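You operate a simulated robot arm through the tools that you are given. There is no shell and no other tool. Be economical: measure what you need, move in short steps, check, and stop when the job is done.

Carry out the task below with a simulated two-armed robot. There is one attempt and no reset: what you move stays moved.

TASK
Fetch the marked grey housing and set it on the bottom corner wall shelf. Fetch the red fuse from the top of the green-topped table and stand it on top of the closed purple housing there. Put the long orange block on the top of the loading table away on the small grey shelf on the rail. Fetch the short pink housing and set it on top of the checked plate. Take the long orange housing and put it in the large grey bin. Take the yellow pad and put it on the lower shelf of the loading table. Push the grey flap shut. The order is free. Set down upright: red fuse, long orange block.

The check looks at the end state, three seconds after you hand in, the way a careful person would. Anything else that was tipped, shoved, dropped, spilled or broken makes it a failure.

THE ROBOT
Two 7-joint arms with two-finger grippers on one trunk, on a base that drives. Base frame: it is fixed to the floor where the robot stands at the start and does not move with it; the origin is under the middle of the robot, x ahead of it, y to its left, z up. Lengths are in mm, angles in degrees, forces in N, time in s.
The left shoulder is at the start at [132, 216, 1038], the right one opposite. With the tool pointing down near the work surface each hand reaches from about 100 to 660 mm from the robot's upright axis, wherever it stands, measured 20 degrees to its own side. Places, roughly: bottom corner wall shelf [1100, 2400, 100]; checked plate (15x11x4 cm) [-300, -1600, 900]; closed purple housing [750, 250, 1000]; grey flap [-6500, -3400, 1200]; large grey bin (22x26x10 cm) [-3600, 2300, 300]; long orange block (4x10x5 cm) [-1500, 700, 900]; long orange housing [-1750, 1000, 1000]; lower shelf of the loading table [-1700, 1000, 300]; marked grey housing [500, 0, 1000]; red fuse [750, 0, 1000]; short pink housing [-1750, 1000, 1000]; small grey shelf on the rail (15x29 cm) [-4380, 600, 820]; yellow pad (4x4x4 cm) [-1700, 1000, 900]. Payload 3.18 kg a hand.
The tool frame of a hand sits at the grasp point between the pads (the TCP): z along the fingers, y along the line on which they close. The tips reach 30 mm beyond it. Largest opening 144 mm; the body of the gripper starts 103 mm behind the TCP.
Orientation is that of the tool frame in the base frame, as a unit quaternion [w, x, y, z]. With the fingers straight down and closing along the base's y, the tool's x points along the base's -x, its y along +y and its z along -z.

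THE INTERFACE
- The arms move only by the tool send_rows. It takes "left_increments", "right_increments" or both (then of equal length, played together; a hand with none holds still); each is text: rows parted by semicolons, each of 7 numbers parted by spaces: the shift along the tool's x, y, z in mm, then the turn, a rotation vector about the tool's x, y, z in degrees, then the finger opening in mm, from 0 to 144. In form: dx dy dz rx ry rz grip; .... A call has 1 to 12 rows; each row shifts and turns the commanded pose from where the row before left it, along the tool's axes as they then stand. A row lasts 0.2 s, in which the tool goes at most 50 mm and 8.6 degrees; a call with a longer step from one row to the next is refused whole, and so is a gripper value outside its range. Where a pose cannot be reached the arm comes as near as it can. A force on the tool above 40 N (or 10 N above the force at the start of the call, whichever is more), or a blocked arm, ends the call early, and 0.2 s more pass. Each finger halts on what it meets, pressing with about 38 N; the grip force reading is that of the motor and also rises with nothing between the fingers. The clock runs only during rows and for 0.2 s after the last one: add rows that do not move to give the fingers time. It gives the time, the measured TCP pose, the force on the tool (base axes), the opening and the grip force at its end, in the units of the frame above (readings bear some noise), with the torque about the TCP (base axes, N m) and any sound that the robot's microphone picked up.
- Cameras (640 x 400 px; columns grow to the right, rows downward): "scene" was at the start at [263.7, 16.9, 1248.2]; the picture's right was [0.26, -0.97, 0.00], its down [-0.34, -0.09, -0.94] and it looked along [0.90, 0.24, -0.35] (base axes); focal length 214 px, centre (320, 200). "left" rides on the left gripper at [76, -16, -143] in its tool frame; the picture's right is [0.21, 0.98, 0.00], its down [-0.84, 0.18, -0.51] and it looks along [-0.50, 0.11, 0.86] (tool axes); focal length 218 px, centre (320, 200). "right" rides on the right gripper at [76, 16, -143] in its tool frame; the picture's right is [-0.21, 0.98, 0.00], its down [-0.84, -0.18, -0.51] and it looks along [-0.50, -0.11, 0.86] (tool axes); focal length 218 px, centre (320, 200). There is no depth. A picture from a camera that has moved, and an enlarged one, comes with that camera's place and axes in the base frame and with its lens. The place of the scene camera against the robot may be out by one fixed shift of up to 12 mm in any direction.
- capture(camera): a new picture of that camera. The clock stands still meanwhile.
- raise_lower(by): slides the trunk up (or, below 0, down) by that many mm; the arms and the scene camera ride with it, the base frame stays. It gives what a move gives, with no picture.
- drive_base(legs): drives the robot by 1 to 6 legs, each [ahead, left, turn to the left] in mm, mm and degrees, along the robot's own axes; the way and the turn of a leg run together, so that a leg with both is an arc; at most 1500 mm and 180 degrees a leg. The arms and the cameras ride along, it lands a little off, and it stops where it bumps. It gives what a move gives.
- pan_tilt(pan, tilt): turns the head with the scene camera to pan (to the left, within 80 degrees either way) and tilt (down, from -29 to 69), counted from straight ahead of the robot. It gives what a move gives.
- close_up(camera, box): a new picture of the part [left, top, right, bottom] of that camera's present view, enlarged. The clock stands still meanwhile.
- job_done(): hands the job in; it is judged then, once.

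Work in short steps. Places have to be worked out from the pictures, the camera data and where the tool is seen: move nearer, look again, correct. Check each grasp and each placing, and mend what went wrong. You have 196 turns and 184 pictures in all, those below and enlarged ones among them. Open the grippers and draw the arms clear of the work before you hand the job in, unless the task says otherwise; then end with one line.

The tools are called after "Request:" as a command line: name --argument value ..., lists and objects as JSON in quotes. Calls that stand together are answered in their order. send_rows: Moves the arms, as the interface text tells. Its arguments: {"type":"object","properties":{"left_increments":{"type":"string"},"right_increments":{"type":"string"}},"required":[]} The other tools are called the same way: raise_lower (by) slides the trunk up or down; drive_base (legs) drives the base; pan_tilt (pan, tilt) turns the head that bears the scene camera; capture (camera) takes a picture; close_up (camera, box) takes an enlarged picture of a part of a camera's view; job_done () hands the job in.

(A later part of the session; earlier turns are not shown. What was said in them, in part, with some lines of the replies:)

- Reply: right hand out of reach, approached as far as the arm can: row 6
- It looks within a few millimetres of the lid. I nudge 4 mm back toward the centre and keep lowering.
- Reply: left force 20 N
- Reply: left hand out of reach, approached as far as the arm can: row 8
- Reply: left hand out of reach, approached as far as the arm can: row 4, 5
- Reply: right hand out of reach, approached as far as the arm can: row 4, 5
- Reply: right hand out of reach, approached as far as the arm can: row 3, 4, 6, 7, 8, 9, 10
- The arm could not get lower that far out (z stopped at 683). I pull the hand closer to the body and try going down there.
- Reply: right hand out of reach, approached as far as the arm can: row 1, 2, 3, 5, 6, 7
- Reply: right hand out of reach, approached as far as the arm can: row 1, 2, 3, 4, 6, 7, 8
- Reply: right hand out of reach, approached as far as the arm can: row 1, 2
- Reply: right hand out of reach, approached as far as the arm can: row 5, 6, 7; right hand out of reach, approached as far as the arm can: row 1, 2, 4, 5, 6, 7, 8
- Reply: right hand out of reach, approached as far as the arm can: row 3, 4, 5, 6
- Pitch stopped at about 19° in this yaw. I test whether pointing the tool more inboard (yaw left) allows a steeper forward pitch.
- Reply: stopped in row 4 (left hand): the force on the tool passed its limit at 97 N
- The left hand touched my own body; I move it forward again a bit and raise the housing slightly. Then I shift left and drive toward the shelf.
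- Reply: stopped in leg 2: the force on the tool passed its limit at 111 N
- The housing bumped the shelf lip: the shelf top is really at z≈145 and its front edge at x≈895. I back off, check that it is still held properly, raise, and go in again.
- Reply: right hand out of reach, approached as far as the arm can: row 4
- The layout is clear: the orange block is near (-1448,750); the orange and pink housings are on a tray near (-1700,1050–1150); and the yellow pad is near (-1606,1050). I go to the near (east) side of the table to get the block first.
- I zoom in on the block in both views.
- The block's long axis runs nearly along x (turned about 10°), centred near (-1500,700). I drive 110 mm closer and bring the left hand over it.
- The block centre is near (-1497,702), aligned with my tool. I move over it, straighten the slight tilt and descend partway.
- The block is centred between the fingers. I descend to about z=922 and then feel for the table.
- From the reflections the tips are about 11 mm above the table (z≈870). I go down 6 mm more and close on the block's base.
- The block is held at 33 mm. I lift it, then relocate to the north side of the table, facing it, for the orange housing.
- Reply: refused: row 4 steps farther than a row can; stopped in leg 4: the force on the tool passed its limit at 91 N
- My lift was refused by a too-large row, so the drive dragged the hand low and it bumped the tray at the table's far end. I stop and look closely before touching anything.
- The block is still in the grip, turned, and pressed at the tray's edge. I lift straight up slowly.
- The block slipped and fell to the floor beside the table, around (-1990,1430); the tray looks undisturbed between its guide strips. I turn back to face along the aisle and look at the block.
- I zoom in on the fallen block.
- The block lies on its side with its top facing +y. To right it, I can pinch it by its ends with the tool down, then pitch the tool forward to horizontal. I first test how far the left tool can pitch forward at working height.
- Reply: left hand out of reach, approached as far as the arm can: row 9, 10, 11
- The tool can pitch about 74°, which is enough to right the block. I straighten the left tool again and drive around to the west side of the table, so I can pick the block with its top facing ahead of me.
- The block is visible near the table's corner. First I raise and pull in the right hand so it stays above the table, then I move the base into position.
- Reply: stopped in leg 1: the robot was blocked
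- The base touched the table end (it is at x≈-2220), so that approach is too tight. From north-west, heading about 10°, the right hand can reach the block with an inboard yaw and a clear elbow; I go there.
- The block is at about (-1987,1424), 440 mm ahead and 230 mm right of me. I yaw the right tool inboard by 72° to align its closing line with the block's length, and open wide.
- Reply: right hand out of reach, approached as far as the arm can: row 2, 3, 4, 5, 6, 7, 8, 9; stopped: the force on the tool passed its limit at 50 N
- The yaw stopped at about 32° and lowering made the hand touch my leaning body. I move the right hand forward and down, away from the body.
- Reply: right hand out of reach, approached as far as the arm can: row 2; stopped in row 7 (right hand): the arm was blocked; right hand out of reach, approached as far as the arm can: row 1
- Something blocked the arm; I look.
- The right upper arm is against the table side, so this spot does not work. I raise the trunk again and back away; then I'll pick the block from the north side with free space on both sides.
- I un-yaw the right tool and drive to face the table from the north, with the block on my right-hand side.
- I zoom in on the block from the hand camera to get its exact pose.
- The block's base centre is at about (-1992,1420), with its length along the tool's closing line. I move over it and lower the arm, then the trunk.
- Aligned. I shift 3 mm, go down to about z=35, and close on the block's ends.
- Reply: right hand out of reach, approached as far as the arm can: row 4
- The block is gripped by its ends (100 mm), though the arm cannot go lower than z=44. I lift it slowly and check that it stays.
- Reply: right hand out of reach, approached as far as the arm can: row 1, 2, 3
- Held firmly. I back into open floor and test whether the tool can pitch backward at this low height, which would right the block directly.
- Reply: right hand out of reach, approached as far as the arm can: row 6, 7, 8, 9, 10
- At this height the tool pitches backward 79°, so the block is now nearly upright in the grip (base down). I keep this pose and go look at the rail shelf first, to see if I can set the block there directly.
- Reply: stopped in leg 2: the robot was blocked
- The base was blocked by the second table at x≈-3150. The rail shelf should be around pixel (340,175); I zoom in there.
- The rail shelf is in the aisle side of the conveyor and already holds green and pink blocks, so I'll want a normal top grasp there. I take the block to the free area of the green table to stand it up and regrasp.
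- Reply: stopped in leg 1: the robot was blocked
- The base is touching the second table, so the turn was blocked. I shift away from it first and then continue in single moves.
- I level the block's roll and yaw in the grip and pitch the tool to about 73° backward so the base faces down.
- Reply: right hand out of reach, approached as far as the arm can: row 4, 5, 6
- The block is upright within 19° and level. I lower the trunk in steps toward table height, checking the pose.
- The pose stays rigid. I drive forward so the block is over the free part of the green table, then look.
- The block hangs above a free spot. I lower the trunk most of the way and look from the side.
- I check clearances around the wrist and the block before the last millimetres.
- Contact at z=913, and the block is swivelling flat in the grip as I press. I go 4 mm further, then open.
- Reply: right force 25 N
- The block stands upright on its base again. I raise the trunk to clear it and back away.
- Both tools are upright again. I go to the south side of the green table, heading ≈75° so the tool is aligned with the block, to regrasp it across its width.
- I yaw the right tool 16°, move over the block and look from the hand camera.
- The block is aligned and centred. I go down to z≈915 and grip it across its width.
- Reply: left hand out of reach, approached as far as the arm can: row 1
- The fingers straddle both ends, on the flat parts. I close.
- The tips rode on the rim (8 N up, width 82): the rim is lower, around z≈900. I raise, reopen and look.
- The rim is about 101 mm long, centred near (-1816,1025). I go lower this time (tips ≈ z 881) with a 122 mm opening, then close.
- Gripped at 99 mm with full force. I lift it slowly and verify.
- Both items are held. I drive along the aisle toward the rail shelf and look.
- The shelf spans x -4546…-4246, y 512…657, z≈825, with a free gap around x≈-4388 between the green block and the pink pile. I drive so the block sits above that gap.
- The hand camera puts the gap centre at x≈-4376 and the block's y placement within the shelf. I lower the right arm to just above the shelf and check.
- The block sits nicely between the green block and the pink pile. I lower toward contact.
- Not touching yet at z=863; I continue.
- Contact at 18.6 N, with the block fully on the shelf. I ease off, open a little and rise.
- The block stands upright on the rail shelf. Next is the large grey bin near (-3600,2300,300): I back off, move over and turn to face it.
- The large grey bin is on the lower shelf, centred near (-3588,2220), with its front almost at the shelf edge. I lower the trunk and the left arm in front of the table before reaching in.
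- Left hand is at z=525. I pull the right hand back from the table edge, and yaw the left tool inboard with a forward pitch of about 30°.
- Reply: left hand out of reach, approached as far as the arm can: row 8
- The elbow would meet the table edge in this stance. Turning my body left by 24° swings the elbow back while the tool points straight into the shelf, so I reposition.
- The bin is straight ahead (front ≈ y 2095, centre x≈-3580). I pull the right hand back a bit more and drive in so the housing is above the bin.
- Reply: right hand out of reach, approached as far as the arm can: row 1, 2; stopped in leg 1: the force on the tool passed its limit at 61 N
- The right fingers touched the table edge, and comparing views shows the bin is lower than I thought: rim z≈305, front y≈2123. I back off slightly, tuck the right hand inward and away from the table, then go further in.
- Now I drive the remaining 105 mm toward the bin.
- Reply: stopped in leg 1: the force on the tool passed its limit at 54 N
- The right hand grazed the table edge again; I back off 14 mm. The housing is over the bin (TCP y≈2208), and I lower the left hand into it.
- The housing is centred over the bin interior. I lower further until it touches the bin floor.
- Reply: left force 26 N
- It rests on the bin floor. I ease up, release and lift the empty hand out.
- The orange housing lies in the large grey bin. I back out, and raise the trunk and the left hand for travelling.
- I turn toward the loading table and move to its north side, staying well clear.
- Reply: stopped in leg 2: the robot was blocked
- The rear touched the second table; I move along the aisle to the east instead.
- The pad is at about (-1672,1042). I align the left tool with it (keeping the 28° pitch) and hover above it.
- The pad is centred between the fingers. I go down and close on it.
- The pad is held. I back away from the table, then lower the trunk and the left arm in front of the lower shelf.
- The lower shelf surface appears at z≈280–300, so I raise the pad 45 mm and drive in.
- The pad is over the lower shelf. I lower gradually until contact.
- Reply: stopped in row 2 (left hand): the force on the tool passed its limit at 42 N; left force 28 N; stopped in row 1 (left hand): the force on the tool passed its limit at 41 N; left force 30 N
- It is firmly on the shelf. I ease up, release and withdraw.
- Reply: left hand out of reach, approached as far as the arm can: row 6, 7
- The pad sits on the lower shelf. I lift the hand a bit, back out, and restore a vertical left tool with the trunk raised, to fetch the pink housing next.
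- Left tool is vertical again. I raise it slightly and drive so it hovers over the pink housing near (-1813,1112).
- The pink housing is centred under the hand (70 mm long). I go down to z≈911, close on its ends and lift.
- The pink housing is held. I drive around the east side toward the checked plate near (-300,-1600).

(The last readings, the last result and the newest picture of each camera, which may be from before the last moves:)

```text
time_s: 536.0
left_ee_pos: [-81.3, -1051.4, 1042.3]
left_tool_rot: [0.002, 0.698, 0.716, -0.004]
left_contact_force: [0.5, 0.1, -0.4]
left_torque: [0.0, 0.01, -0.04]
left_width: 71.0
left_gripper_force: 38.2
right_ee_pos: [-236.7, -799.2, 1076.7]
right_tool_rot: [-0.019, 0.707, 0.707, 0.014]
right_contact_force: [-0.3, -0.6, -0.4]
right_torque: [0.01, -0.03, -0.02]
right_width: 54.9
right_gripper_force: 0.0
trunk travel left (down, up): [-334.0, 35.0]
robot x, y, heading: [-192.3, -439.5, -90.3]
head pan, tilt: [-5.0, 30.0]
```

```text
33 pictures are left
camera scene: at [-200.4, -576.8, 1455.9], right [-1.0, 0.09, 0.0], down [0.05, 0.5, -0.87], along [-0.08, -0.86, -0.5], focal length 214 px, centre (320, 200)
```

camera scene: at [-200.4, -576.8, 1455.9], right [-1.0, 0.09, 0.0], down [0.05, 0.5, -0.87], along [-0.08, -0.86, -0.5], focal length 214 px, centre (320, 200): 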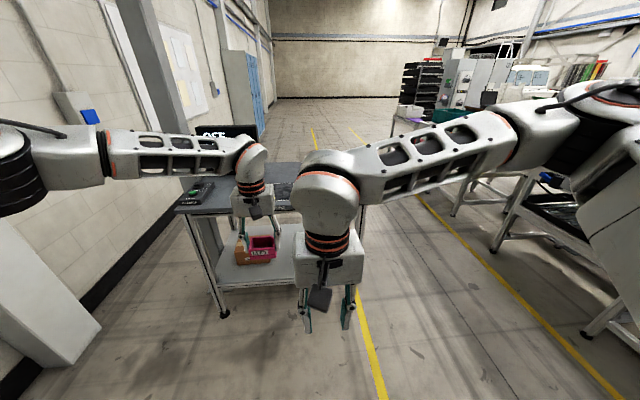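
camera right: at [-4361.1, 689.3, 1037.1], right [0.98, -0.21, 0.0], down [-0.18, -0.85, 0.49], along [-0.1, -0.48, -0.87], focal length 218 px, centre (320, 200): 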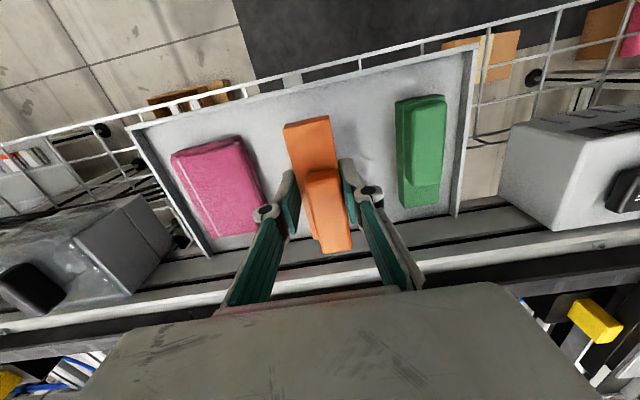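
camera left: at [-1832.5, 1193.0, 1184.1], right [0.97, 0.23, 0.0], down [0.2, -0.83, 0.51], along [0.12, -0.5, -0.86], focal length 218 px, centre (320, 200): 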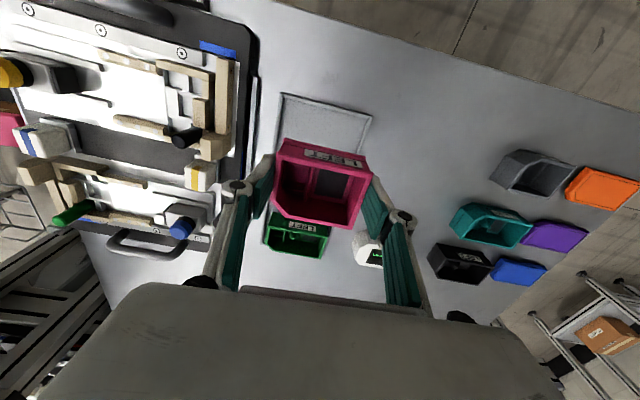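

The plate's table is right ahead. I zoom in.

Request:
close_up --camera "scene" --box '[170, 120, 380, 240]'

```text
3.05 times, centred on (275, 180) of scene
camera zoom: at [-200.4, -576.8, 1455.9], right [-1.0, 0.09, 0.0], down [0.05, 0.5, -0.87], along [-0.08, -0.86, -0.5], focal length 654 px, centre (457, 261)
```

zoom: 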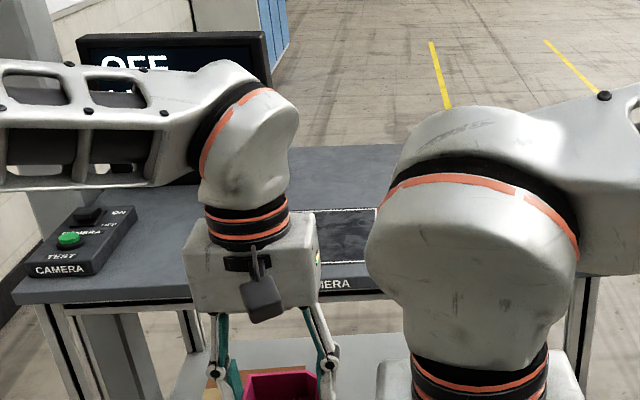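

The arms hide part of it; I look with the left hand camera.

Request:
capture --camera "left"

```text
31 pictures are left
camera left: at [-100.3, -975.8, 1184.1], right [0.97, 0.23, 0.0], down [0.2, -0.83, 0.51], along [0.12, -0.5, -0.86], focal length 218 px, centre (320, 200)
```

left: 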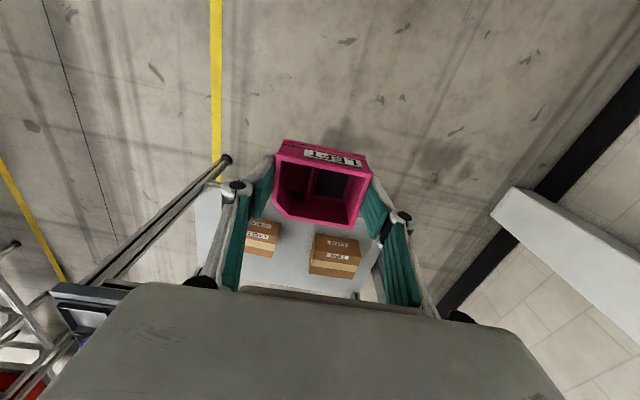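

I drive closer by 380 mm and look again from both cameras.

Request:
drive_base --legs '[[380, 0, 0]]'

Request:
capture --camera "left"

Request:
capture --camera "scene"

```text
time_s: 538.4
left_ee_pos: [-90.2, -1435.1, 1042.5]
left_tool_rot: [0.002, 0.7, 0.714, -0.003]
left_contact_force: [0.1, 0.0, -1.9]
left_torque: [0.02, 0.02, 0.04]
left_width: 71.1
left_gripper_force: 38.0
right_ee_pos: [-241.7, -1180.5, 1075.9]
right_tool_rot: [-0.019, 0.71, 0.704, 0.015]
right_contact_force: [-0.3, -1.0, 0.0]
right_torque: [0.06, 0.0, 0.02]
right_width: 55.1
right_gripper_force: 0.0
trunk travel left (down, up): [-334.0, 35.0]
robot x, y, heading: [-199.1, -822.1, -90.8]
head pan, tilt: [-5.0, 30.0]
```

```text
30 pictures are left
camera left: at [-107.6, -1358.3, 1183.9], right [0.97, 0.23, 0.0], down [0.2, -0.83, 0.51], along [0.11, -0.5, -0.86], focal length 218 px, centre (320, 200)
```

left: 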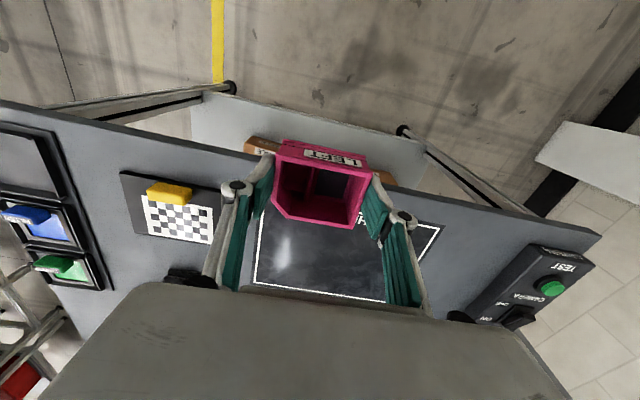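

```text
29 pictures are left
camera scene: at [-204.6, -958.7, 1455.9], right [-1.0, 0.1, 0.0], down [0.05, 0.5, -0.87], along [-0.09, -0.86, -0.5], focal length 214 px, centre (320, 200)
```

scene: 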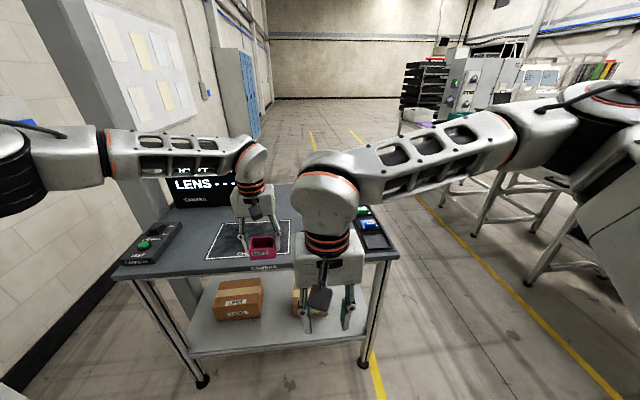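

The checkered plate is at about (-272,-1590) with a yellow piece near its front edge. I shift right so the hand lines up with it and look closer.

Request:
drive_base --legs '[[40, -182, 0.8]]'

Request:
capture --camera "left"

Request:
close_up --camera "scene" --box '[180, 170, 340, 270]'

```text
time_s: 540.7
left_ee_pos: [-267.4, -1471.5, 1042.6]
left_tool_rot: [0.002, 0.696, 0.718, -0.003]
left_contact_force: [-0.1, 1.0, -1.1]
left_torque: [0.06, -0.04, -0.02]
left_width: 70.8
left_gripper_force: 37.9
right_ee_pos: [-424.2, -1218.9, 1076.8]
right_tool_rot: [-0.018, 0.705, 0.708, 0.015]
right_contact_force: [0.3, -0.1, -0.2]
right_torque: [-0.02, -0.02, 0.03]
right_width: 55.1
right_gripper_force: 0.0
trunk travel left (down, up): [-334.0, 35.0]
robot x, y, heading: [-384.2, -860.2, -89.7]
head pan, tilt: [-5.0, 30.0]
```

```text
28 pictures are left
camera left: at [-286.9, -1395.3, 1184.2], right [0.97, 0.24, 0.0], down [0.21, -0.83, 0.51], along [0.12, -0.5, -0.86], focal length 218 px, centre (320, 200)
```

left: 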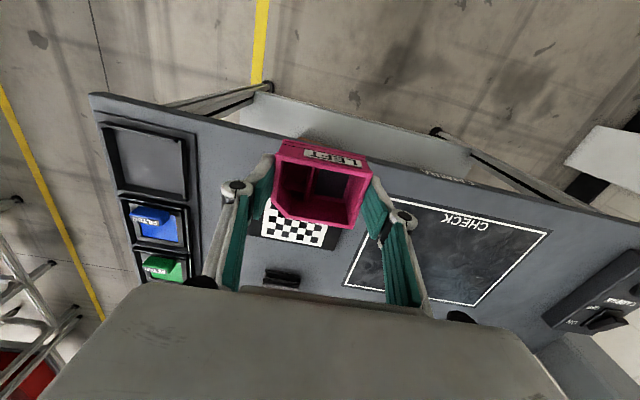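

```text
4.00 times, centred on (260, 220) of scene
camera zoom: at [-389.1, -996.8, 1455.9], right [-1.0, 0.09, 0.0], down [0.04, 0.5, -0.87], along [-0.08, -0.86, -0.5], focal length 858 px, centre (560, 120)
```

zoom: 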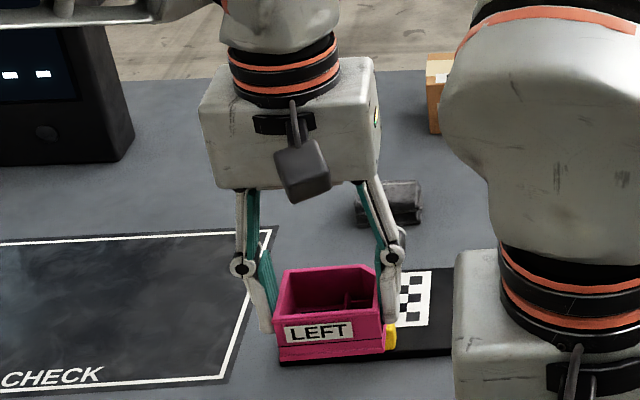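

Triangulating, the checker surface is at z≈912, centred near (-274,-1606), clear of the yellow piece in front. I move the housing over it.

Request:
drive_base --legs '[[138, -7, 0]]'

Request:
send_rows --left_increments "0 0 40 0 0 0 55;0 0 30 0 0 0 55;0 0 0 0 0 0 55"

Request:
capture --camera "left"

Request:
close_up --camera "scene" --box '[190, 180, 350, 280]'

```text
time_s: 542.0
left_ee_pos: [-274.1, -1611.5, 1040.9]
left_tool_rot: [0.002, 0.696, 0.718, -0.003]
left_contact_force: [0.4, -0.1, -0.6]
left_torque: [0.06, -0.01, 0.0]
left_width: 71.0
left_gripper_force: 38.0
right_ee_pos: [-432.0, -1359.9, 1076.3]
right_tool_rot: [-0.02, 0.706, 0.708, 0.015]
right_contact_force: [0.0, -0.6, -0.2]
right_torque: [0.05, 0.01, 0.0]
right_width: 55.1
right_gripper_force: 0.0
trunk travel left (down, up): [-334.0, 35.0]
robot x, y, heading: [-392.2, -995.8, -89.7]
head pan, tilt: [-5.0, 30.0]
```

```text
time_s: 542.8
left_ee_pos: [-275.1, -1612.5, 971.3]
left_tool_rot: [0.002, 0.696, 0.718, -0.004]
left_contact_force: [0.2, 0.2, -1.3]
left_torque: [0.02, 0.03, 0.02]
left_width: 70.8
left_gripper_force: 38.2
right_ee_pos: [-430.6, -1357.9, 1076.5]
right_tool_rot: [-0.019, 0.706, 0.708, 0.015]
right_contact_force: [0.4, -0.1, -0.1]
right_torque: [-0.03, 0.01, -0.02]
right_width: 55.2
right_gripper_force: 0.1
trunk travel left (down, up): [-334.0, 35.0]
robot x, y, heading: [-390.3, -995.8, -90.0]
head pan, tilt: [-5.0, 30.0]
```

```text
26 pictures are left
camera left: at [-295.0, -1536.1, 1113.6], right [0.97, 0.24, 0.0], down [0.21, -0.83, 0.51], along [0.12, -0.5, -0.86], focal length 218 px, centre (320, 200)
```

left: 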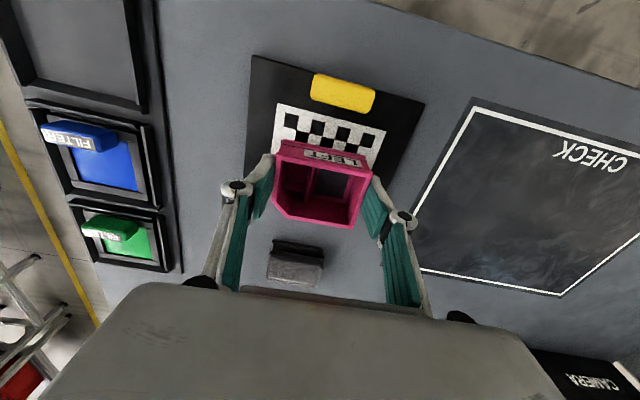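

```text
4.00 times, centred on (270, 230) of scene
camera zoom: at [-395.8, -1135.8, 1456.0], right [-1.0, 0.09, 0.0], down [0.04, 0.5, -0.87], along [-0.08, -0.86, -0.5], focal length 858 px, centre (520, 80)
```

zoom: 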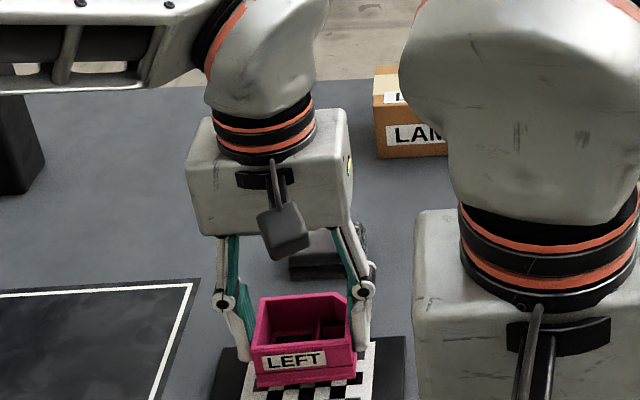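

The housing is right above the checker field. I lower to contact.

Request:
send_rows --left_increments "0 0 10 0 0 0 55;0 0 6 0 0 0 55;0 0 0 0 0 0 55"

Request:
send_rows --left_increments "0 0 2 0 0 0 55;0 0 2 0 0 0 55;0 0 0 0 0 0 55"

```text
time_s: 543.6
left_ee_pos: [-275.4, -1612.4, 958.5]
left_tool_rot: [0.002, 0.696, 0.718, -0.005]
left_contact_force: [0.3, 0.0, 12.9]
left_torque: [0.08, -0.55, 0.07]
left_width: 71.3
left_gripper_force: 37.9
right_ee_pos: [-430.9, -1356.4, 1076.7]
right_tool_rot: [-0.019, 0.706, 0.708, 0.017]
right_contact_force: [0.4, 0.4, 0.0]
right_torque: [0.0, -0.01, -0.02]
right_width: 55.3
right_gripper_force: 0.0
trunk travel left (down, up): [-334.0, 35.0]
robot x, y, heading: [-390.3, -1001.2, -90.1]
head pan, tilt: [-5.0, 30.0]
```

```text
time_s: 544.4
left_ee_pos: [-275.8, -1612.9, 954.3]
left_tool_rot: [0.004, 0.696, 0.718, -0.007]
left_contact_force: [0.0, -4.3, 28.2]
left_torque: [-0.19, -0.02, 0.03]
left_width: 71.4
left_gripper_force: 37.4
right_ee_pos: [-430.9, -1357.1, 1076.7]
right_tool_rot: [-0.017, 0.706, 0.708, 0.015]
right_contact_force: [0.8, 0.1, 0.2]
right_torque: [0.02, -0.02, -0.01]
right_width: 54.8
right_gripper_force: 0.1
trunk travel left (down, up): [-334.0, 35.0]
robot x, y, heading: [-389.5, -998.1, -89.9]
head pan, tilt: [-5.0, 30.0]
```

Contact. I ease up, release and rise.

Request:
send_rows --left_increments "0 0 -3 0 0 0 60;0 0 0 0 0 0 75;0 0 0 0 0 0 88;0 0 0 0 0 0 95;0 0 -25 0 0 0 95;0 0 -45 0 0 0 95;0 0 -45 0 0 0 95;0 0 0 0 0 0 95"

Request:
capture --camera "left"

```text
time_s: 546.2
left_ee_pos: [-275.4, -1610.0, 1072.8]
left_tool_rot: [0.001, 0.697, 0.718, -0.003]
left_contact_force: [-0.2, -0.6, 0.0]
left_torque: [0.04, 0.01, 0.0]
left_width: 94.7
left_gripper_force: 0.0
right_ee_pos: [-431.1, -1359.3, 1076.7]
right_tool_rot: [-0.018, 0.705, 0.709, 0.015]
right_contact_force: [-0.7, -0.2, -0.1]
right_torque: [0.0, 0.04, 0.0]
right_width: 54.8
right_gripper_force: 0.0
trunk travel left (down, up): [-334.0, 35.0]
robot x, y, heading: [-389.7, -998.2, -90.2]
head pan, tilt: [-5.0, 30.0]
```

```text
24 pictures are left
camera left: at [-295.1, -1533.8, 1214.2], right [0.97, 0.24, 0.0], down [0.21, -0.83, 0.51], along [0.12, -0.5, -0.86], focal length 218 px, centre (320, 200)
```

left: 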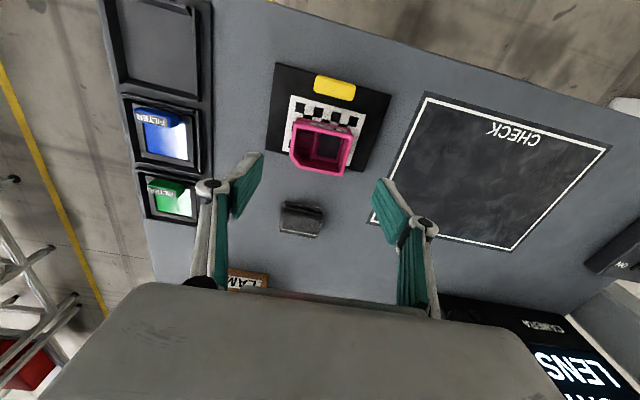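

The pink housing is on the plate. I back off and look right (west) toward the flap's area.

Request:
drive_base --legs '[[-250, 0, 0], [0, 0, -75]]'

Request:
pan_tilt --pan 0 --tilt 12

Request:
capture --camera "scene"

```text
time_s: 551.2
left_ee_pos: [-947.5, -1024.1, 1071.9]
left_tool_rot: [0.0, 0.988, 0.153, -0.005]
left_contact_force: [-0.6, 0.3, 0.3]
left_torque: [-0.06, 0.01, 0.01]
left_width: 94.9
left_gripper_force: 0.1
right_ee_pos: [-746.7, -806.8, 1076.2]
right_tool_rot: [-0.004, 0.99, 0.14, 0.022]
right_contact_force: [-0.4, 1.0, -0.7]
right_torque: [0.02, 0.0, 0.01]
right_width: 55.1
right_gripper_force: 0.0
trunk travel left (down, up): [-334.0, 35.0]
robot x, y, heading: [-389.7, -743.3, -164.0]
head pan, tilt: [-5.0, 30.0]
```

```text
time_s: 552.0
left_ee_pos: [-947.7, -1024.9, 1071.9]
left_tool_rot: [-0.001, 0.988, 0.153, -0.005]
left_contact_force: [0.5, 0.6, 0.7]
left_torque: [-0.01, 0.01, -0.01]
left_width: 95.1
left_gripper_force: 0.1
right_ee_pos: [-746.5, -807.6, 1077.2]
right_tool_rot: [-0.007, 0.99, 0.141, 0.023]
right_contact_force: [-0.1, 0.3, 0.5]
right_torque: [0.0, 0.01, 0.01]
right_width: 54.9
right_gripper_force: 0.1
trunk travel left (down, up): [-334.0, 35.0]
robot x, y, heading: [-392.5, -747.9, -164.1]
head pan, tilt: [0.0, 12.0]
```

```text
23 pictures are left
camera scene: at [-515.8, -789.9, 1485.0], right [-0.27, 0.96, 0.0], down [0.2, 0.06, -0.98], along [-0.94, -0.27, -0.21], focal length 214 px, centre (320, 200)
```

scene: 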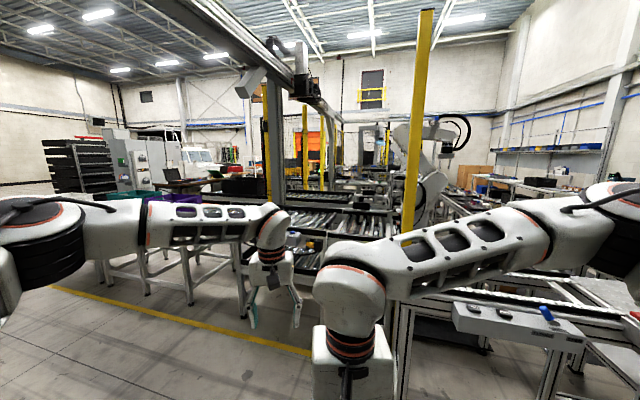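

The flap lies far to the west-southwest. I go down the aisle (x≈-1000) to y≈-3400 and look west from there.

Request:
drive_base --legs '[[584, -168, 0], [366, 1273, 0], [366, 1273, 0], [0, 0, -16]]'

Request:
capture --camera "scene"

```text
time_s: 578.4
left_ee_pos: [-1533.4, -3555.0, 1071.9]
left_tool_rot: [0.0, 0.999, 0.049, -0.004]
left_contact_force: [0.8, -0.4, -0.3]
left_torque: [-0.01, -0.02, 0.03]
left_width: 95.0
left_gripper_force: 0.1
right_ee_pos: [-1290.5, -3384.3, 1076.4]
right_tool_rot: [-0.003, 0.999, 0.034, 0.024]
right_contact_force: [-0.7, -0.7, -1.8]
right_torque: [-0.01, -0.01, -0.01]
right_width: 55.2
right_gripper_force: 0.0
trunk travel left (down, up): [-334.0, 35.0]
robot x, y, heading: [-930.7, -3398.1, -176.3]
head pan, tilt: [0.0, 12.0]
```

```text
22 pictures are left
camera scene: at [-1059.7, -3416.2, 1485.1], right [-0.06, 1.0, 0.0], down [0.21, 0.01, -0.98], along [-0.98, -0.06, -0.21], focal length 214 px, centre (320, 200)
```

scene: 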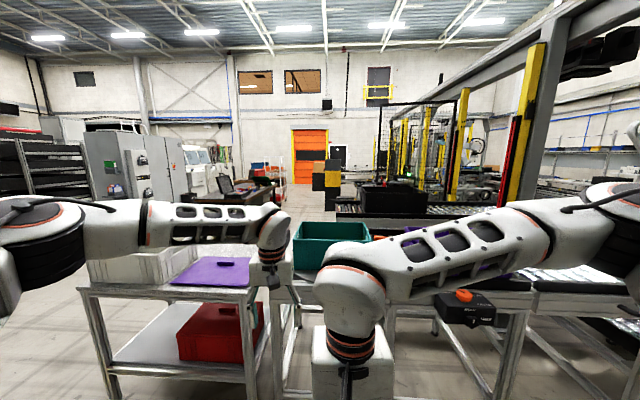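

I zoom in around where the flap should be.

Request:
close_up --camera "scene" --box '[250, 120, 410, 220]'

```text
4.00 times, centred on (330, 170) of scene
camera zoom: at [-1059.7, -3416.2, 1485.1], right [-0.06, 1.0, 0.0], down [0.21, 0.01, -0.98], along [-0.98, -0.06, -0.21], focal length 858 px, centre (280, 320)
```

zoom: 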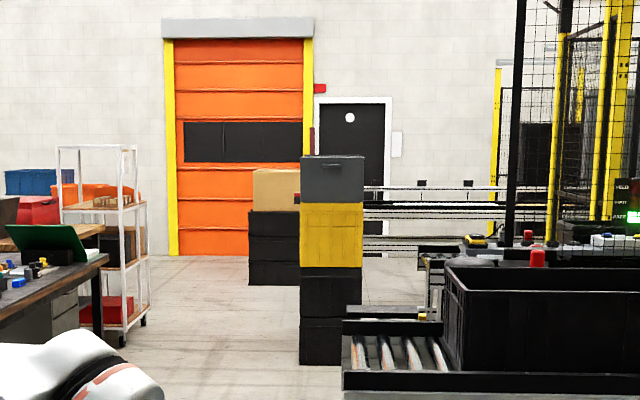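

The grey flap is at the top of a tower at about (-6600,-3410,1200), facing me. The carts ahead block the direct way, so I go around them on the south side.

Request:
drive_base --legs '[[0, 0, -3.7], [0, 1500, 0], [0, 450, 0], [1500, 0, 0], [900, 0, 0]]'

Request:
pan_tilt --pan -20 --tilt 15

Request:
capture --camera "scene"

```text
time_s: 607.2
left_ee_pos: [-3870.0, -5571.5, 1072.0]
left_tool_rot: [-0.001, 0.999, 0.044, -0.004]
left_contact_force: [-0.8, 0.6, 1.1]
left_torque: [0.01, -0.01, 0.01]
left_width: 95.3
left_gripper_force: 0.1
right_ee_pos: [-3625.6, -5403.7, 1076.1]
right_tool_rot: [-0.003, 0.999, 0.03, 0.023]
right_contact_force: [-0.1, -0.6, -1.0]
right_torque: [-0.01, 0.01, -0.03]
right_width: 55.1
right_gripper_force: 0.0
trunk travel left (down, up): [-334.0, 35.0]
robot x, y, heading: [-3265.9, -5422.7, -176.9]
head pan, tilt: [0.0, 12.0]
```

```text
time_s: 608.1
left_ee_pos: [-3869.0, -5572.8, 1072.8]
left_tool_rot: [-0.001, 0.999, 0.043, -0.005]
left_contact_force: [0.4, 0.4, -0.6]
left_torque: [0.02, 0.03, 0.0]
left_width: 95.0
left_gripper_force: 0.1
right_ee_pos: [-3625.6, -5403.0, 1075.6]
right_tool_rot: [-0.003, 0.999, 0.03, 0.023]
right_contact_force: [0.6, 0.4, 0.1]
right_torque: [-0.04, 0.01, 0.01]
right_width: 55.1
right_gripper_force: 0.0
trunk travel left (down, up): [-334.0, 35.0]
robot x, y, heading: [-3264.3, -5422.4, -176.6]
head pan, tilt: [-20.0, 15.0]
```

```text
20 pictures are left
camera scene: at [-3391.5, -5405.2, 1480.2], right [0.29, 0.96, 0.0], down [0.25, -0.07, -0.97], along [-0.92, 0.28, -0.26], focal length 214 px, centre (320, 200)
```

scene: 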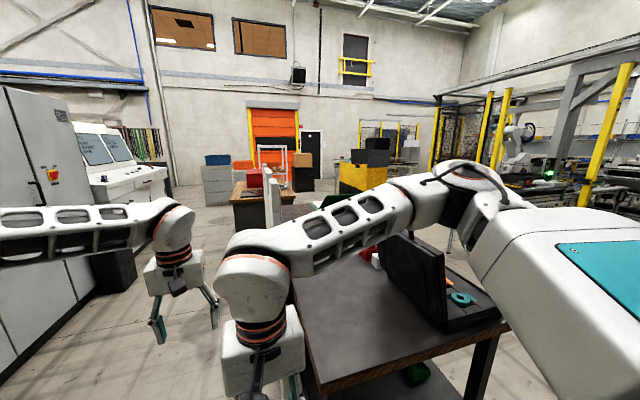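

A bench is right ahead on the right, with a wide corridor to its left. I shift left, pass it, and look north toward the tower.

Request:
drive_base --legs '[[0, 620, -3.4], [1500, 0, 0], [750, 0, 0]]'

Request:
pan_tilt --pan -65 --tilt 18

Request:
capture --camera "scene"

```text
time_s: 624.6
left_ee_pos: [-6076.7, -6187.3, 1071.8]
left_tool_rot: [-0.001, 1.0, 0.024, -0.004]
left_contact_force: [0.3, 0.1, 0.0]
left_torque: [-0.04, 0.0, 0.02]
left_width: 94.9
left_gripper_force: 0.0
right_ee_pos: [-5826.9, -6028.1, 1076.9]
right_tool_rot: [-0.002, 1.0, 0.01, 0.023]
right_contact_force: [-0.6, 0.0, -0.4]
right_torque: [0.0, -0.01, 0.01]
right_width: 55.0
right_gripper_force: 0.0
trunk travel left (down, up): [-334.0, 35.0]
robot x, y, heading: [-5466.5, -6060.8, -178.9]
head pan, tilt: [-20.0, 15.0]
```

```text
time_s: 625.7
left_ee_pos: [-6076.6, -6188.1, 1070.9]
left_tool_rot: [-0.001, 1.0, 0.025, -0.005]
left_contact_force: [-0.4, -0.5, -0.4]
left_torque: [0.01, -0.04, 0.01]
left_width: 95.1
left_gripper_force: 0.1
right_ee_pos: [-5827.6, -6027.3, 1076.8]
right_tool_rot: [-0.003, 1.0, 0.01, 0.024]
right_contact_force: [0.5, -0.4, -0.4]
right_torque: [-0.01, -0.03, -0.01]
right_width: 54.9
right_gripper_force: 0.0
trunk travel left (down, up): [-334.0, 35.0]
robot x, y, heading: [-5466.4, -6058.8, -179.1]
head pan, tilt: [-65.0, 18.0]
```

```text
19 pictures are left
camera scene: at [-5545.3, -5984.9, 1475.3], right [0.9, 0.44, 0.0], down [0.14, -0.28, -0.95], along [-0.42, 0.85, -0.31], focal length 214 px, centre (320, 200)
```

scene: 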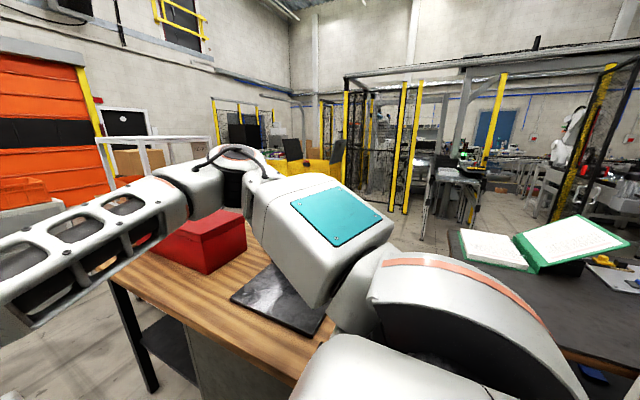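

A wood desk blocks the way north here. The corridor between the bench and the roller conveyor (y≈-3970) looks open, so I go back east and enter it.

Request:
drive_base --legs '[[-1500, 0, -1], [-1070, 0, 0], [0, -1500, 0], [0, -590, 0]]'

Request:
pan_tilt --pan 0 --tilt 18

Request:
capture --camera "scene"

```text
time_s: 656.4
left_ee_pos: [-3447.4, -4106.2, 1071.3]
left_tool_rot: [-0.002, 1.0, 0.009, -0.004]
left_contact_force: [0.2, 1.0, 0.1]
left_torque: [-0.04, -0.01, -0.02]
left_width: 95.0
left_gripper_force: 0.1
right_ee_pos: [-3191.7, -3955.4, 1076.3]
right_tool_rot: [-0.002, 1.0, -0.006, 0.024]
right_contact_force: [0.1, -0.7, -1.3]
right_torque: [0.03, 0.01, 0.0]
right_width: 54.9
right_gripper_force: 0.1
trunk travel left (down, up): [-334.0, 35.0]
robot x, y, heading: [-2833.0, -4001.9, 179.2]
head pan, tilt: [-65.0, 18.0]
```

```text
time_s: 657.8
left_ee_pos: [-3447.3, -4105.3, 1073.5]
left_tool_rot: [-0.001, 1.0, 0.008, -0.004]
left_contact_force: [0.4, 0.0, -0.4]
left_torque: [-0.03, 0.01, 0.03]
left_width: 95.0
left_gripper_force: 0.0
right_ee_pos: [-3192.5, -3954.7, 1076.3]
right_tool_rot: [-0.002, 1.0, -0.006, 0.024]
right_contact_force: [-0.1, -0.6, -0.1]
right_torque: [-0.03, 0.01, 0.01]
right_width: 54.7
right_gripper_force: 0.0
trunk travel left (down, up): [-334.0, 35.0]
robot x, y, heading: [-2832.9, -4001.7, 179.3]
head pan, tilt: [0.0, 18.0]
```

```text
18 pictures are left
camera scene: at [-2964.1, -4005.3, 1475.3], right [0.02, 1.0, 0.0], down [0.31, -0.01, -0.95], along [-0.95, 0.02, -0.31], focal length 214 px, centre (320, 200)
```

scene: 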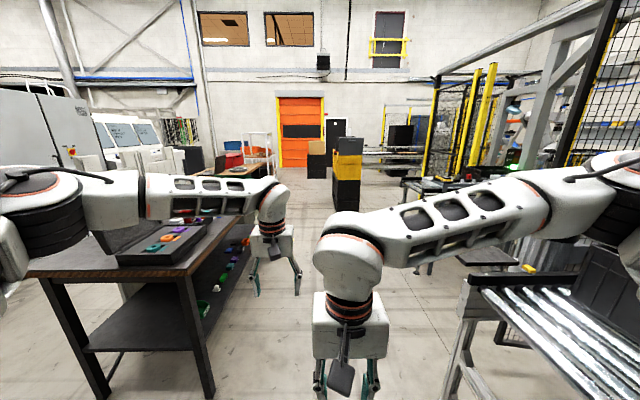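

The corridor is clear. I drive west along it and then look at the tower.

Request:
drive_base --legs '[[1500, 0, 0.7], [1100, 0, 0]]'

Request:
pan_tilt --pan -20 --tilt 15

Request:
capture --camera "scene"

```text
time_s: 670.5
left_ee_pos: [-6041.8, -4092.7, 1073.3]
left_tool_rot: [-0.002, 1.0, 0.021, -0.004]
left_contact_force: [-0.6, -0.7, 0.0]
left_torque: [0.0, 0.02, -0.01]
left_width: 95.2
left_gripper_force: 0.0
right_ee_pos: [-5792.5, -3935.8, 1076.7]
right_tool_rot: [-0.003, 1.0, 0.008, 0.023]
right_contact_force: [-0.2, 0.6, 1.0]
right_torque: [-0.02, 0.01, -0.01]
right_width: 55.1
right_gripper_force: 0.0
trunk travel left (down, up): [-334.0, 35.0]
robot x, y, heading: [-5433.0, -3972.3, -179.6]
head pan, tilt: [0.0, 18.0]
```

```text
time_s: 671.3
left_ee_pos: [-6043.6, -4094.5, 1071.9]
left_tool_rot: [-0.001, 1.0, 0.022, -0.005]
left_contact_force: [0.1, 0.6, 0.8]
left_torque: [0.0, -0.02, 0.01]
left_width: 95.3
left_gripper_force: 0.2
right_ee_pos: [-5792.4, -3934.5, 1076.5]
right_tool_rot: [-0.004, 1.0, 0.008, 0.023]
right_contact_force: [-0.2, -0.4, 0.7]
right_torque: [0.0, -0.01, -0.01]
right_width: 55.0
right_gripper_force: 0.1
trunk travel left (down, up): [-334.0, 35.0]
robot x, y, heading: [-5432.2, -3970.4, -179.4]
head pan, tilt: [-20.0, 15.0]
```

```text
17 pictures are left
camera scene: at [-5557.8, -3947.5, 1480.2], right [0.33, 0.94, 0.0], down [0.24, -0.09, -0.97], along [-0.91, 0.32, -0.26], focal length 214 px, centre (320, 200)
```

scene: 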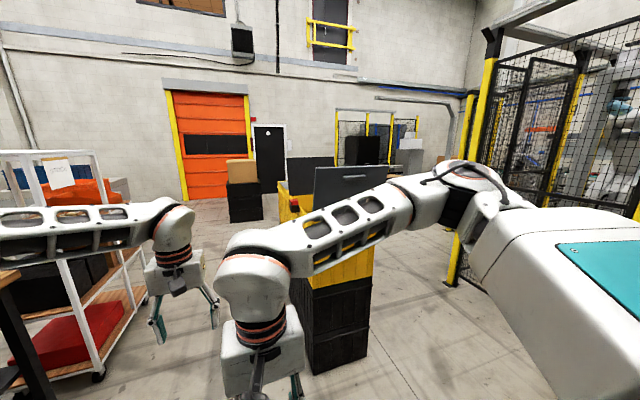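

I zoom in on the tower and its flaps.

Request:
close_up --camera "scene" --box '[250, 130, 410, 250]'

```text
3.33 times, centred on (330, 190) of scene
camera zoom: at [-5557.8, -3947.5, 1480.2], right [0.33, 0.94, 0.0], down [0.24, -0.09, -0.97], along [-0.91, 0.32, -0.26], focal length 715 px, centre (287, 233)
```

zoom: 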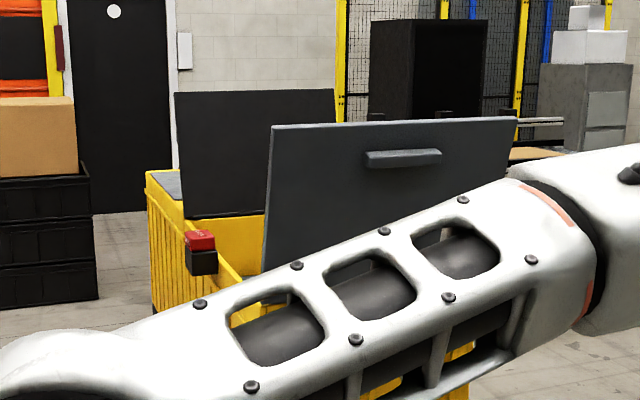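

The grey flap with the handle stands up at about x≈-6500, y -3640…-3234, z 1160…1365, hinged at its bottom edge. I line up in front of it, raise the left hand high with closed fingers, and look again.

Request:
drive_base --legs '[[0, -585, -0.6]]'

Request:
send_rows --left_increments "0 0 -40 0 0 0 50;0 0 -40 0 0 0 20;0 0 -40 0 0 0 0;0 0 -40 0 0 0 0;0 0 -40 0 0 0 0;0 0 -30 0 0 0 0;0 0 0 0 0 0 0"

Request:
pan_tilt --pan 0 --tilt 15

Request:
capture --camera "scene"

```text
time_s: 676.9
left_ee_pos: [-6049.1, -3503.9, 1071.5]
left_tool_rot: [-0.001, 1.0, 0.018, -0.004]
left_contact_force: [-0.7, 0.7, -1.1]
left_torque: [0.0, -0.01, 0.02]
left_width: 94.8
left_gripper_force: 0.0
right_ee_pos: [-5796.0, -3346.8, 1076.2]
right_tool_rot: [-0.003, 1.0, 0.005, 0.023]
right_contact_force: [-0.6, 0.7, -1.2]
right_torque: [0.01, -0.01, -0.01]
right_width: 55.0
right_gripper_force: 0.1
trunk travel left (down, up): [-334.0, 35.0]
robot x, y, heading: [-5437.2, -3384.9, -180.0]
head pan, tilt: [-20.0, 15.0]
```

```text
time_s: 678.5
left_ee_pos: [-6044.3, -3504.6, 1251.8]
left_tool_rot: [-0.002, 1.0, 0.017, -0.005]
left_contact_force: [-0.1, 0.4, -0.5]
left_torque: [-0.01, -0.02, -0.02]
left_width: 0.0
left_gripper_force: 30.7
left hand out of reach, approached as far as the arm can: row 5, 6
right_ee_pos: [-5796.1, -3347.5, 1076.1]
right_tool_rot: [-0.003, 1.0, 0.004, 0.024]
right_contact_force: [0.1, -0.4, 0.1]
right_torque: [0.02, -0.06, -0.01]
right_width: 55.2
right_gripper_force: 0.0
trunk travel left (down, up): [-334.0, 35.0]
robot x, y, heading: [-5439.3, -3383.2, -179.7]
head pan, tilt: [-20.0, 15.0]
```

```text
time_s: 679.3
left_ee_pos: [-6045.0, -3504.4, 1251.3]
left_tool_rot: [-0.002, 1.0, 0.017, -0.004]
left_contact_force: [0.2, 0.0, 1.1]
left_torque: [-0.02, 0.01, 0.01]
left_width: 0.0
left_gripper_force: 30.7
right_ee_pos: [-5794.4, -3348.0, 1076.6]
right_tool_rot: [-0.003, 1.0, 0.004, 0.023]
right_contact_force: [-0.6, -0.1, 0.0]
right_torque: [0.02, -0.03, -0.02]
right_width: 55.1
right_gripper_force: 0.0
trunk travel left (down, up): [-334.0, 35.0]
robot x, y, heading: [-5434.7, -3385.8, -180.0]
head pan, tilt: [0.0, 15.0]
```

```text
15 pictures are left
camera scene: at [-5567.6, -3393.1, 1480.2], right [0.0, 1.0, 0.0], down [0.26, 0.0, -0.97], along [-0.97, 0.0, -0.26], focal length 214 px, centre (320, 200)
```

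scene: 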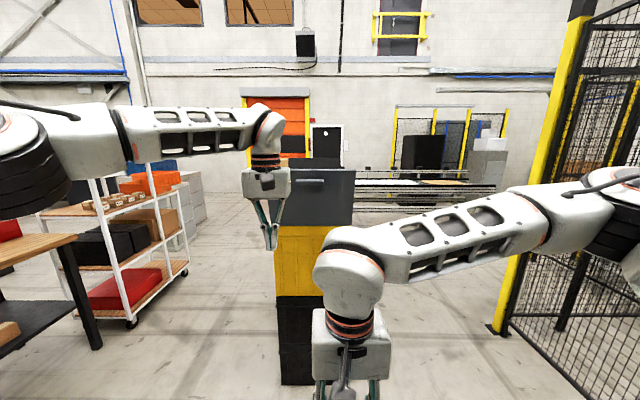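

The flap faces me squarely. I centre the left hand on it, raise the trunk a little and approach to just in front.

Request:
raise_lower --by 34

Request:
drive_base --legs '[[0, -70, 0], [370, 0, 0]]'

Request:
capture --camera "scene"

```text
time_s: 680.1
left_ee_pos: [-6045.9, -3504.4, 1284.9]
left_tool_rot: [-0.001, 1.0, 0.018, -0.003]
left_contact_force: [0.3, 0.1, -0.3]
left_torque: [-0.01, -0.03, -0.01]
left_width: 0.0
left_gripper_force: 30.5
right_ee_pos: [-5796.8, -3346.6, 1111.4]
right_tool_rot: [-0.003, 1.0, 0.005, 0.023]
right_contact_force: [-0.1, -0.5, 0.3]
right_torque: [-0.02, 0.0, -0.01]
right_width: 54.9
right_gripper_force: 0.2
trunk travel left (down, up): [-368.0, 1.0]
robot x, y, heading: [-5435.7, -3385.3, -179.6]
head pan, tilt: [0.0, 15.0]
```

```text
time_s: 683.4
left_ee_pos: [-6422.3, -3440.5, 1285.4]
left_tool_rot: [-0.002, 1.0, 0.02, -0.004]
left_contact_force: [0.1, -0.6, 0.2]
left_torque: [0.01, -0.01, 0.01]
left_width: 0.0
left_gripper_force: 30.5
right_ee_pos: [-6171.3, -3282.5, 1110.4]
right_tool_rot: [-0.003, 1.0, 0.006, 0.023]
right_contact_force: [-0.4, 0.1, 0.6]
right_torque: [0.01, -0.02, 0.01]
right_width: 55.2
right_gripper_force: 0.0
trunk travel left (down, up): [-368.0, 1.0]
robot x, y, heading: [-5807.4, -3320.4, -179.4]
head pan, tilt: [0.0, 15.0]
```

```text
14 pictures are left
camera scene: at [-5944.1, -3327.1, 1513.2], right [-0.01, 1.0, 0.0], down [0.26, 0.0, -0.97], along [-0.97, -0.01, -0.26], focal length 214 px, centre (320, 200)
```

scene: 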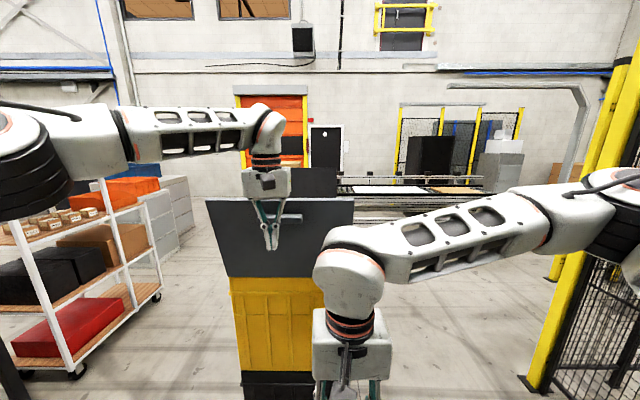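

The flap leans toward me (top at x≈-6491, z≈1375; hinge at x≈-6581, z≈1067). I push forward through vertical by driving slowly.

Request:
drive_base --legs '[[150, 0, 0]]'

Request:
capture --camera "scene"

```text
time_s: 684.8
left_ee_pos: [-6573.1, -3439.9, 1285.4]
left_tool_rot: [-0.002, 1.0, 0.02, -0.003]
left_contact_force: [0.1, 0.3, -0.9]
left_torque: [-0.01, -0.07, 0.01]
left_width: 0.3
left_gripper_force: 30.9
right_ee_pos: [-6321.7, -3282.6, 1110.2]
right_tool_rot: [-0.002, 1.0, 0.005, 0.025]
right_contact_force: [0.0, 0.0, 0.8]
right_torque: [0.02, -0.08, -0.03]
right_width: 55.2
right_gripper_force: 0.0
trunk travel left (down, up): [-368.0, 1.0]
robot x, y, heading: [-5963.5, -3321.7, -179.4]
head pan, tilt: [0.0, 15.0]
```

```text
13 pictures are left
camera scene: at [-6095.3, -3327.9, 1513.1], right [-0.01, 1.0, 0.0], down [0.26, 0.0, -0.97], along [-0.97, -0.01, -0.26], focal length 214 px, centre (320, 200)
```

scene: 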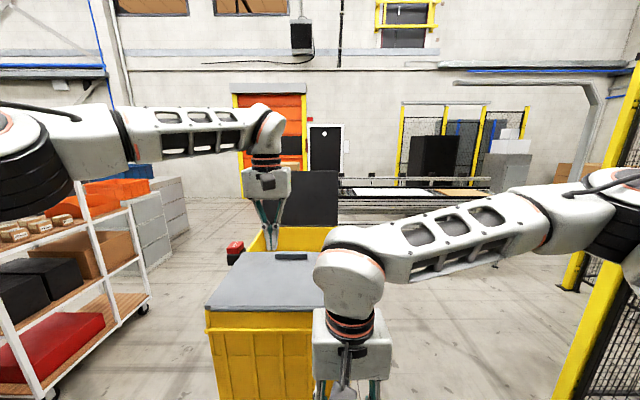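

The flap swung over and now lies on top. I zoom in to see whether it is fully shut.

Request:
close_up --camera "scene" --box '[190, 200, 350, 340]'

```text
2.86 times, centred on (270, 270) of scene
camera zoom: at [-6095.3, -3327.9, 1513.1], right [-0.01, 1.0, 0.0], down [0.26, 0.0, -0.97], along [-0.97, -0.01, -0.26], focal length 613 px, centre (463, 0)
```

zoom: 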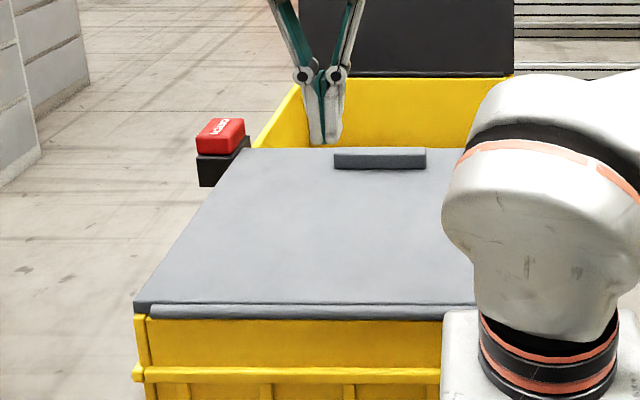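

It looks flat on the box. To make sure, I move over its far part and press down lightly with the closed fingertips.

Request:
drive_base --legs '[[190, 0, 0]]'

Request:
send_rows --left_increments "0 0 40 0 0 0 0;0 0 40 0 0 0 0;0 0 40 0 0 0 0;0 0 30 0 0 0 0;0 0 0 0 0 0 0"

Request:
capture --camera "left"

```text
time_s: 686.3
left_ee_pos: [-6756.1, -3442.4, 1285.4]
left_tool_rot: [-0.002, 1.0, 0.02, -0.003]
left_contact_force: [-0.4, 0.4, -0.5]
left_torque: [0.01, -0.01, -0.02]
left_width: 0.0
left_gripper_force: 31.0
right_ee_pos: [-6509.6, -3284.2, 1110.3]
right_tool_rot: [-0.003, 1.0, 0.007, 0.024]
right_contact_force: [0.2, 0.8, -0.3]
right_torque: [0.03, -0.01, 0.0]
right_width: 55.3
right_gripper_force: 0.1
trunk travel left (down, up): [-368.0, 1.0]
robot x, y, heading: [-6148.2, -3324.5, -179.5]
head pan, tilt: [0.0, 15.0]
```

```text
time_s: 687.5
left_ee_pos: [-6759.0, -3441.2, 1137.3]
left_tool_rot: [-0.001, 1.0, 0.02, -0.004]
left_contact_force: [1.1, -0.1, -0.3]
left_torque: [-0.01, -0.01, 0.02]
left_width: 0.1
left_gripper_force: 30.5
right_ee_pos: [-6507.6, -3283.0, 1111.9]
right_tool_rot: [-0.003, 1.0, 0.006, 0.024]
right_contact_force: [0.2, -0.3, -1.3]
right_torque: [0.02, 0.01, 0.02]
right_width: 55.1
right_gripper_force: 0.1
trunk travel left (down, up): [-368.0, 1.0]
robot x, y, heading: [-6147.9, -3320.0, -179.4]
head pan, tilt: [0.0, 15.0]
```

```text
11 pictures are left
camera left: at [-6682.2, -3423.0, 1278.6], right [0.25, -0.97, 0.0], down [-0.83, -0.21, 0.51], along [-0.5, -0.12, -0.86], focal length 218 px, centre (320, 200)
```

left: 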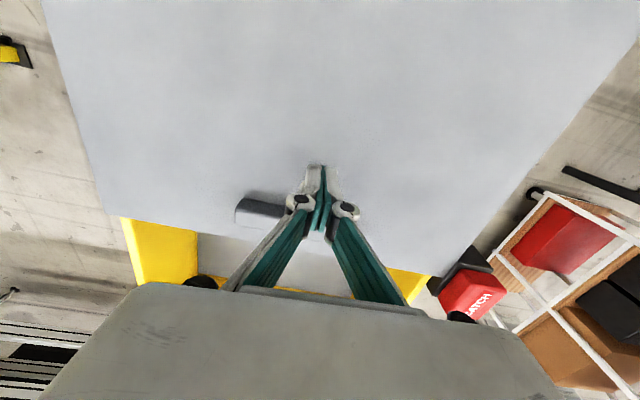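

The tips are just above the flap near its handle, and there is a red latch at the side. I press down gently and listen for a click.

Request:
send_rows --left_increments "0 0 10 0 0 0 0;0 0 10 0 0 0 0;0 0 5 0 0 0 0;0 0 0 0 0 0 0"

Request:
send_rows --left_increments "0 0 5 0 0 0 0;0 0 5 0 0 0 0;0 0 5 0 0 0 0;0 0 0 0 0 0 0"

```text
time_s: 688.5
left_ee_pos: [-6758.5, -3441.7, 1116.7]
left_tool_rot: [-0.004, 1.0, 0.02, -0.008]
left_contact_force: [-4.2, -3.0, 37.6]
left_torque: [-0.08, -0.36, 0.06]
left_width: 6.1
left_gripper_force: 30.9
right_ee_pos: [-6505.1, -3285.0, 1110.9]
right_tool_rot: [-0.003, 1.0, 0.006, 0.022]
right_contact_force: [-0.4, 0.0, -0.3]
right_torque: [0.03, -0.02, 0.01]
right_width: 54.8
right_gripper_force: 0.1
trunk travel left (down, up): [-368.0, 1.0]
robot x, y, heading: [-6147.1, -3321.1, -179.6]
head pan, tilt: [0.0, 15.0]
```

```text
time_s: 688.8
left_ee_pos: [-6759.4, -3441.0, 1116.5]
left_tool_rot: [-0.005, 1.0, 0.022, -0.008]
left_contact_force: [5.8, -0.2, 13.9]
left_torque: [-0.07, -0.36, 0.03]
left_width: 5.7
left_gripper_force: 30.4
right_ee_pos: [-6506.6, -3285.4, 1110.4]
right_tool_rot: [-0.002, 1.0, 0.006, 0.023]
right_contact_force: [-0.7, -0.9, -0.3]
right_torque: [0.0, 0.01, 0.01]
right_width: 55.0
right_gripper_force: 0.0
trunk travel left (down, up): [-368.0, 1.0]
robot x, y, heading: [-6151.3, -3322.4, -179.5]
head pan, tilt: [0.0, 15.0]
stopped in row 1 (left hand): the force on the tool passed its limit at 51 N (the readings are from after the stop); the commanded pose is now the measured one
```

The flap is solid under 50 N, so it is fully shut. I raise the hand, open it and back away, then check.

Request:
send_rows --left_increments "0 0 -30 0 0 0 0;0 0 -45 0 0 0 0;0 0 -45 0 0 0 0;0 0 -45 0 0 0 0;0 0 0 0 0 0 60;0 0 0 0 0 0 100" --right_increments "0 0 0 0 0 0 55;0 0 0 0 0 0 55;0 0 0 0 0 0 55;0 0 0 0 0 0 55;0 0 0 0 0 0 80;0 0 0 0 0 0 100"

Request:
drive_base --legs '[[-500, 0, 0]]'

Request:
capture --camera "scene"

```text
time_s: 690.2
left_ee_pos: [-6758.0, -3442.2, 1279.3]
left_tool_rot: [-0.004, 1.0, 0.021, -0.008]
left_contact_force: [0.2, -0.4, 0.5]
left_torque: [-0.01, 0.01, -0.01]
left_width: 99.9
left_gripper_force: 0.1
right_ee_pos: [-6507.3, -3284.1, 1110.4]
right_tool_rot: [-0.003, 1.0, 0.006, 0.024]
right_contact_force: [0.1, -0.3, -0.2]
right_torque: [0.0, -0.03, 0.02]
right_width: 99.7
right_gripper_force: 0.0
trunk travel left (down, up): [-368.0, 1.0]
robot x, y, heading: [-6146.3, -3319.6, -179.4]
head pan, tilt: [0.0, 15.0]
```

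```text
time_s: 693.2
left_ee_pos: [-6256.2, -3439.6, 1279.7]
left_tool_rot: [-0.003, 1.0, 0.021, -0.008]
left_contact_force: [1.0, 0.4, 0.2]
left_torque: [0.01, -0.01, 0.01]
left_width: 99.9
left_gripper_force: 0.0
right_ee_pos: [-6005.3, -3281.4, 1110.2]
right_tool_rot: [-0.003, 1.0, 0.007, 0.023]
right_contact_force: [-0.7, -0.2, 0.0]
right_torque: [-0.01, -0.01, 0.0]
right_width: 99.9
right_gripper_force: 0.1
trunk travel left (down, up): [-368.0, 1.0]
robot x, y, heading: [-5647.2, -3315.8, -179.4]
head pan, tilt: [0.0, 15.0]
```

```text
10 pictures are left
camera scene: at [-5776.8, -3325.2, 1513.3], right [-0.01, 1.0, 0.0], down [0.26, 0.0, -0.97], along [-0.97, -0.01, -0.26], focal length 214 px, centre (320, 200)
```

scene: 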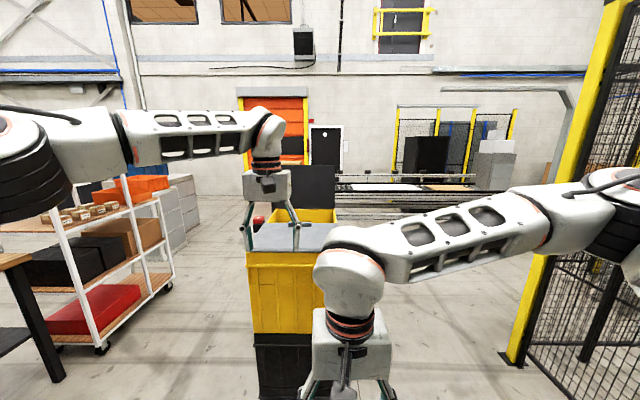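

The flap stays shut, every item is at its target, and both hands are empty, open and clear of the work. I hand in.

Request:
job_done

```text
The job is handed in.
```

I finished all seven tasks and handed in. The long orange block fell to the floor once on the way, and I picked it up and stood it upright on the rail shelf. The hands and base also bumped the tool tray, both tables and a shelf lip; I saw nothing tipped or moved by it.
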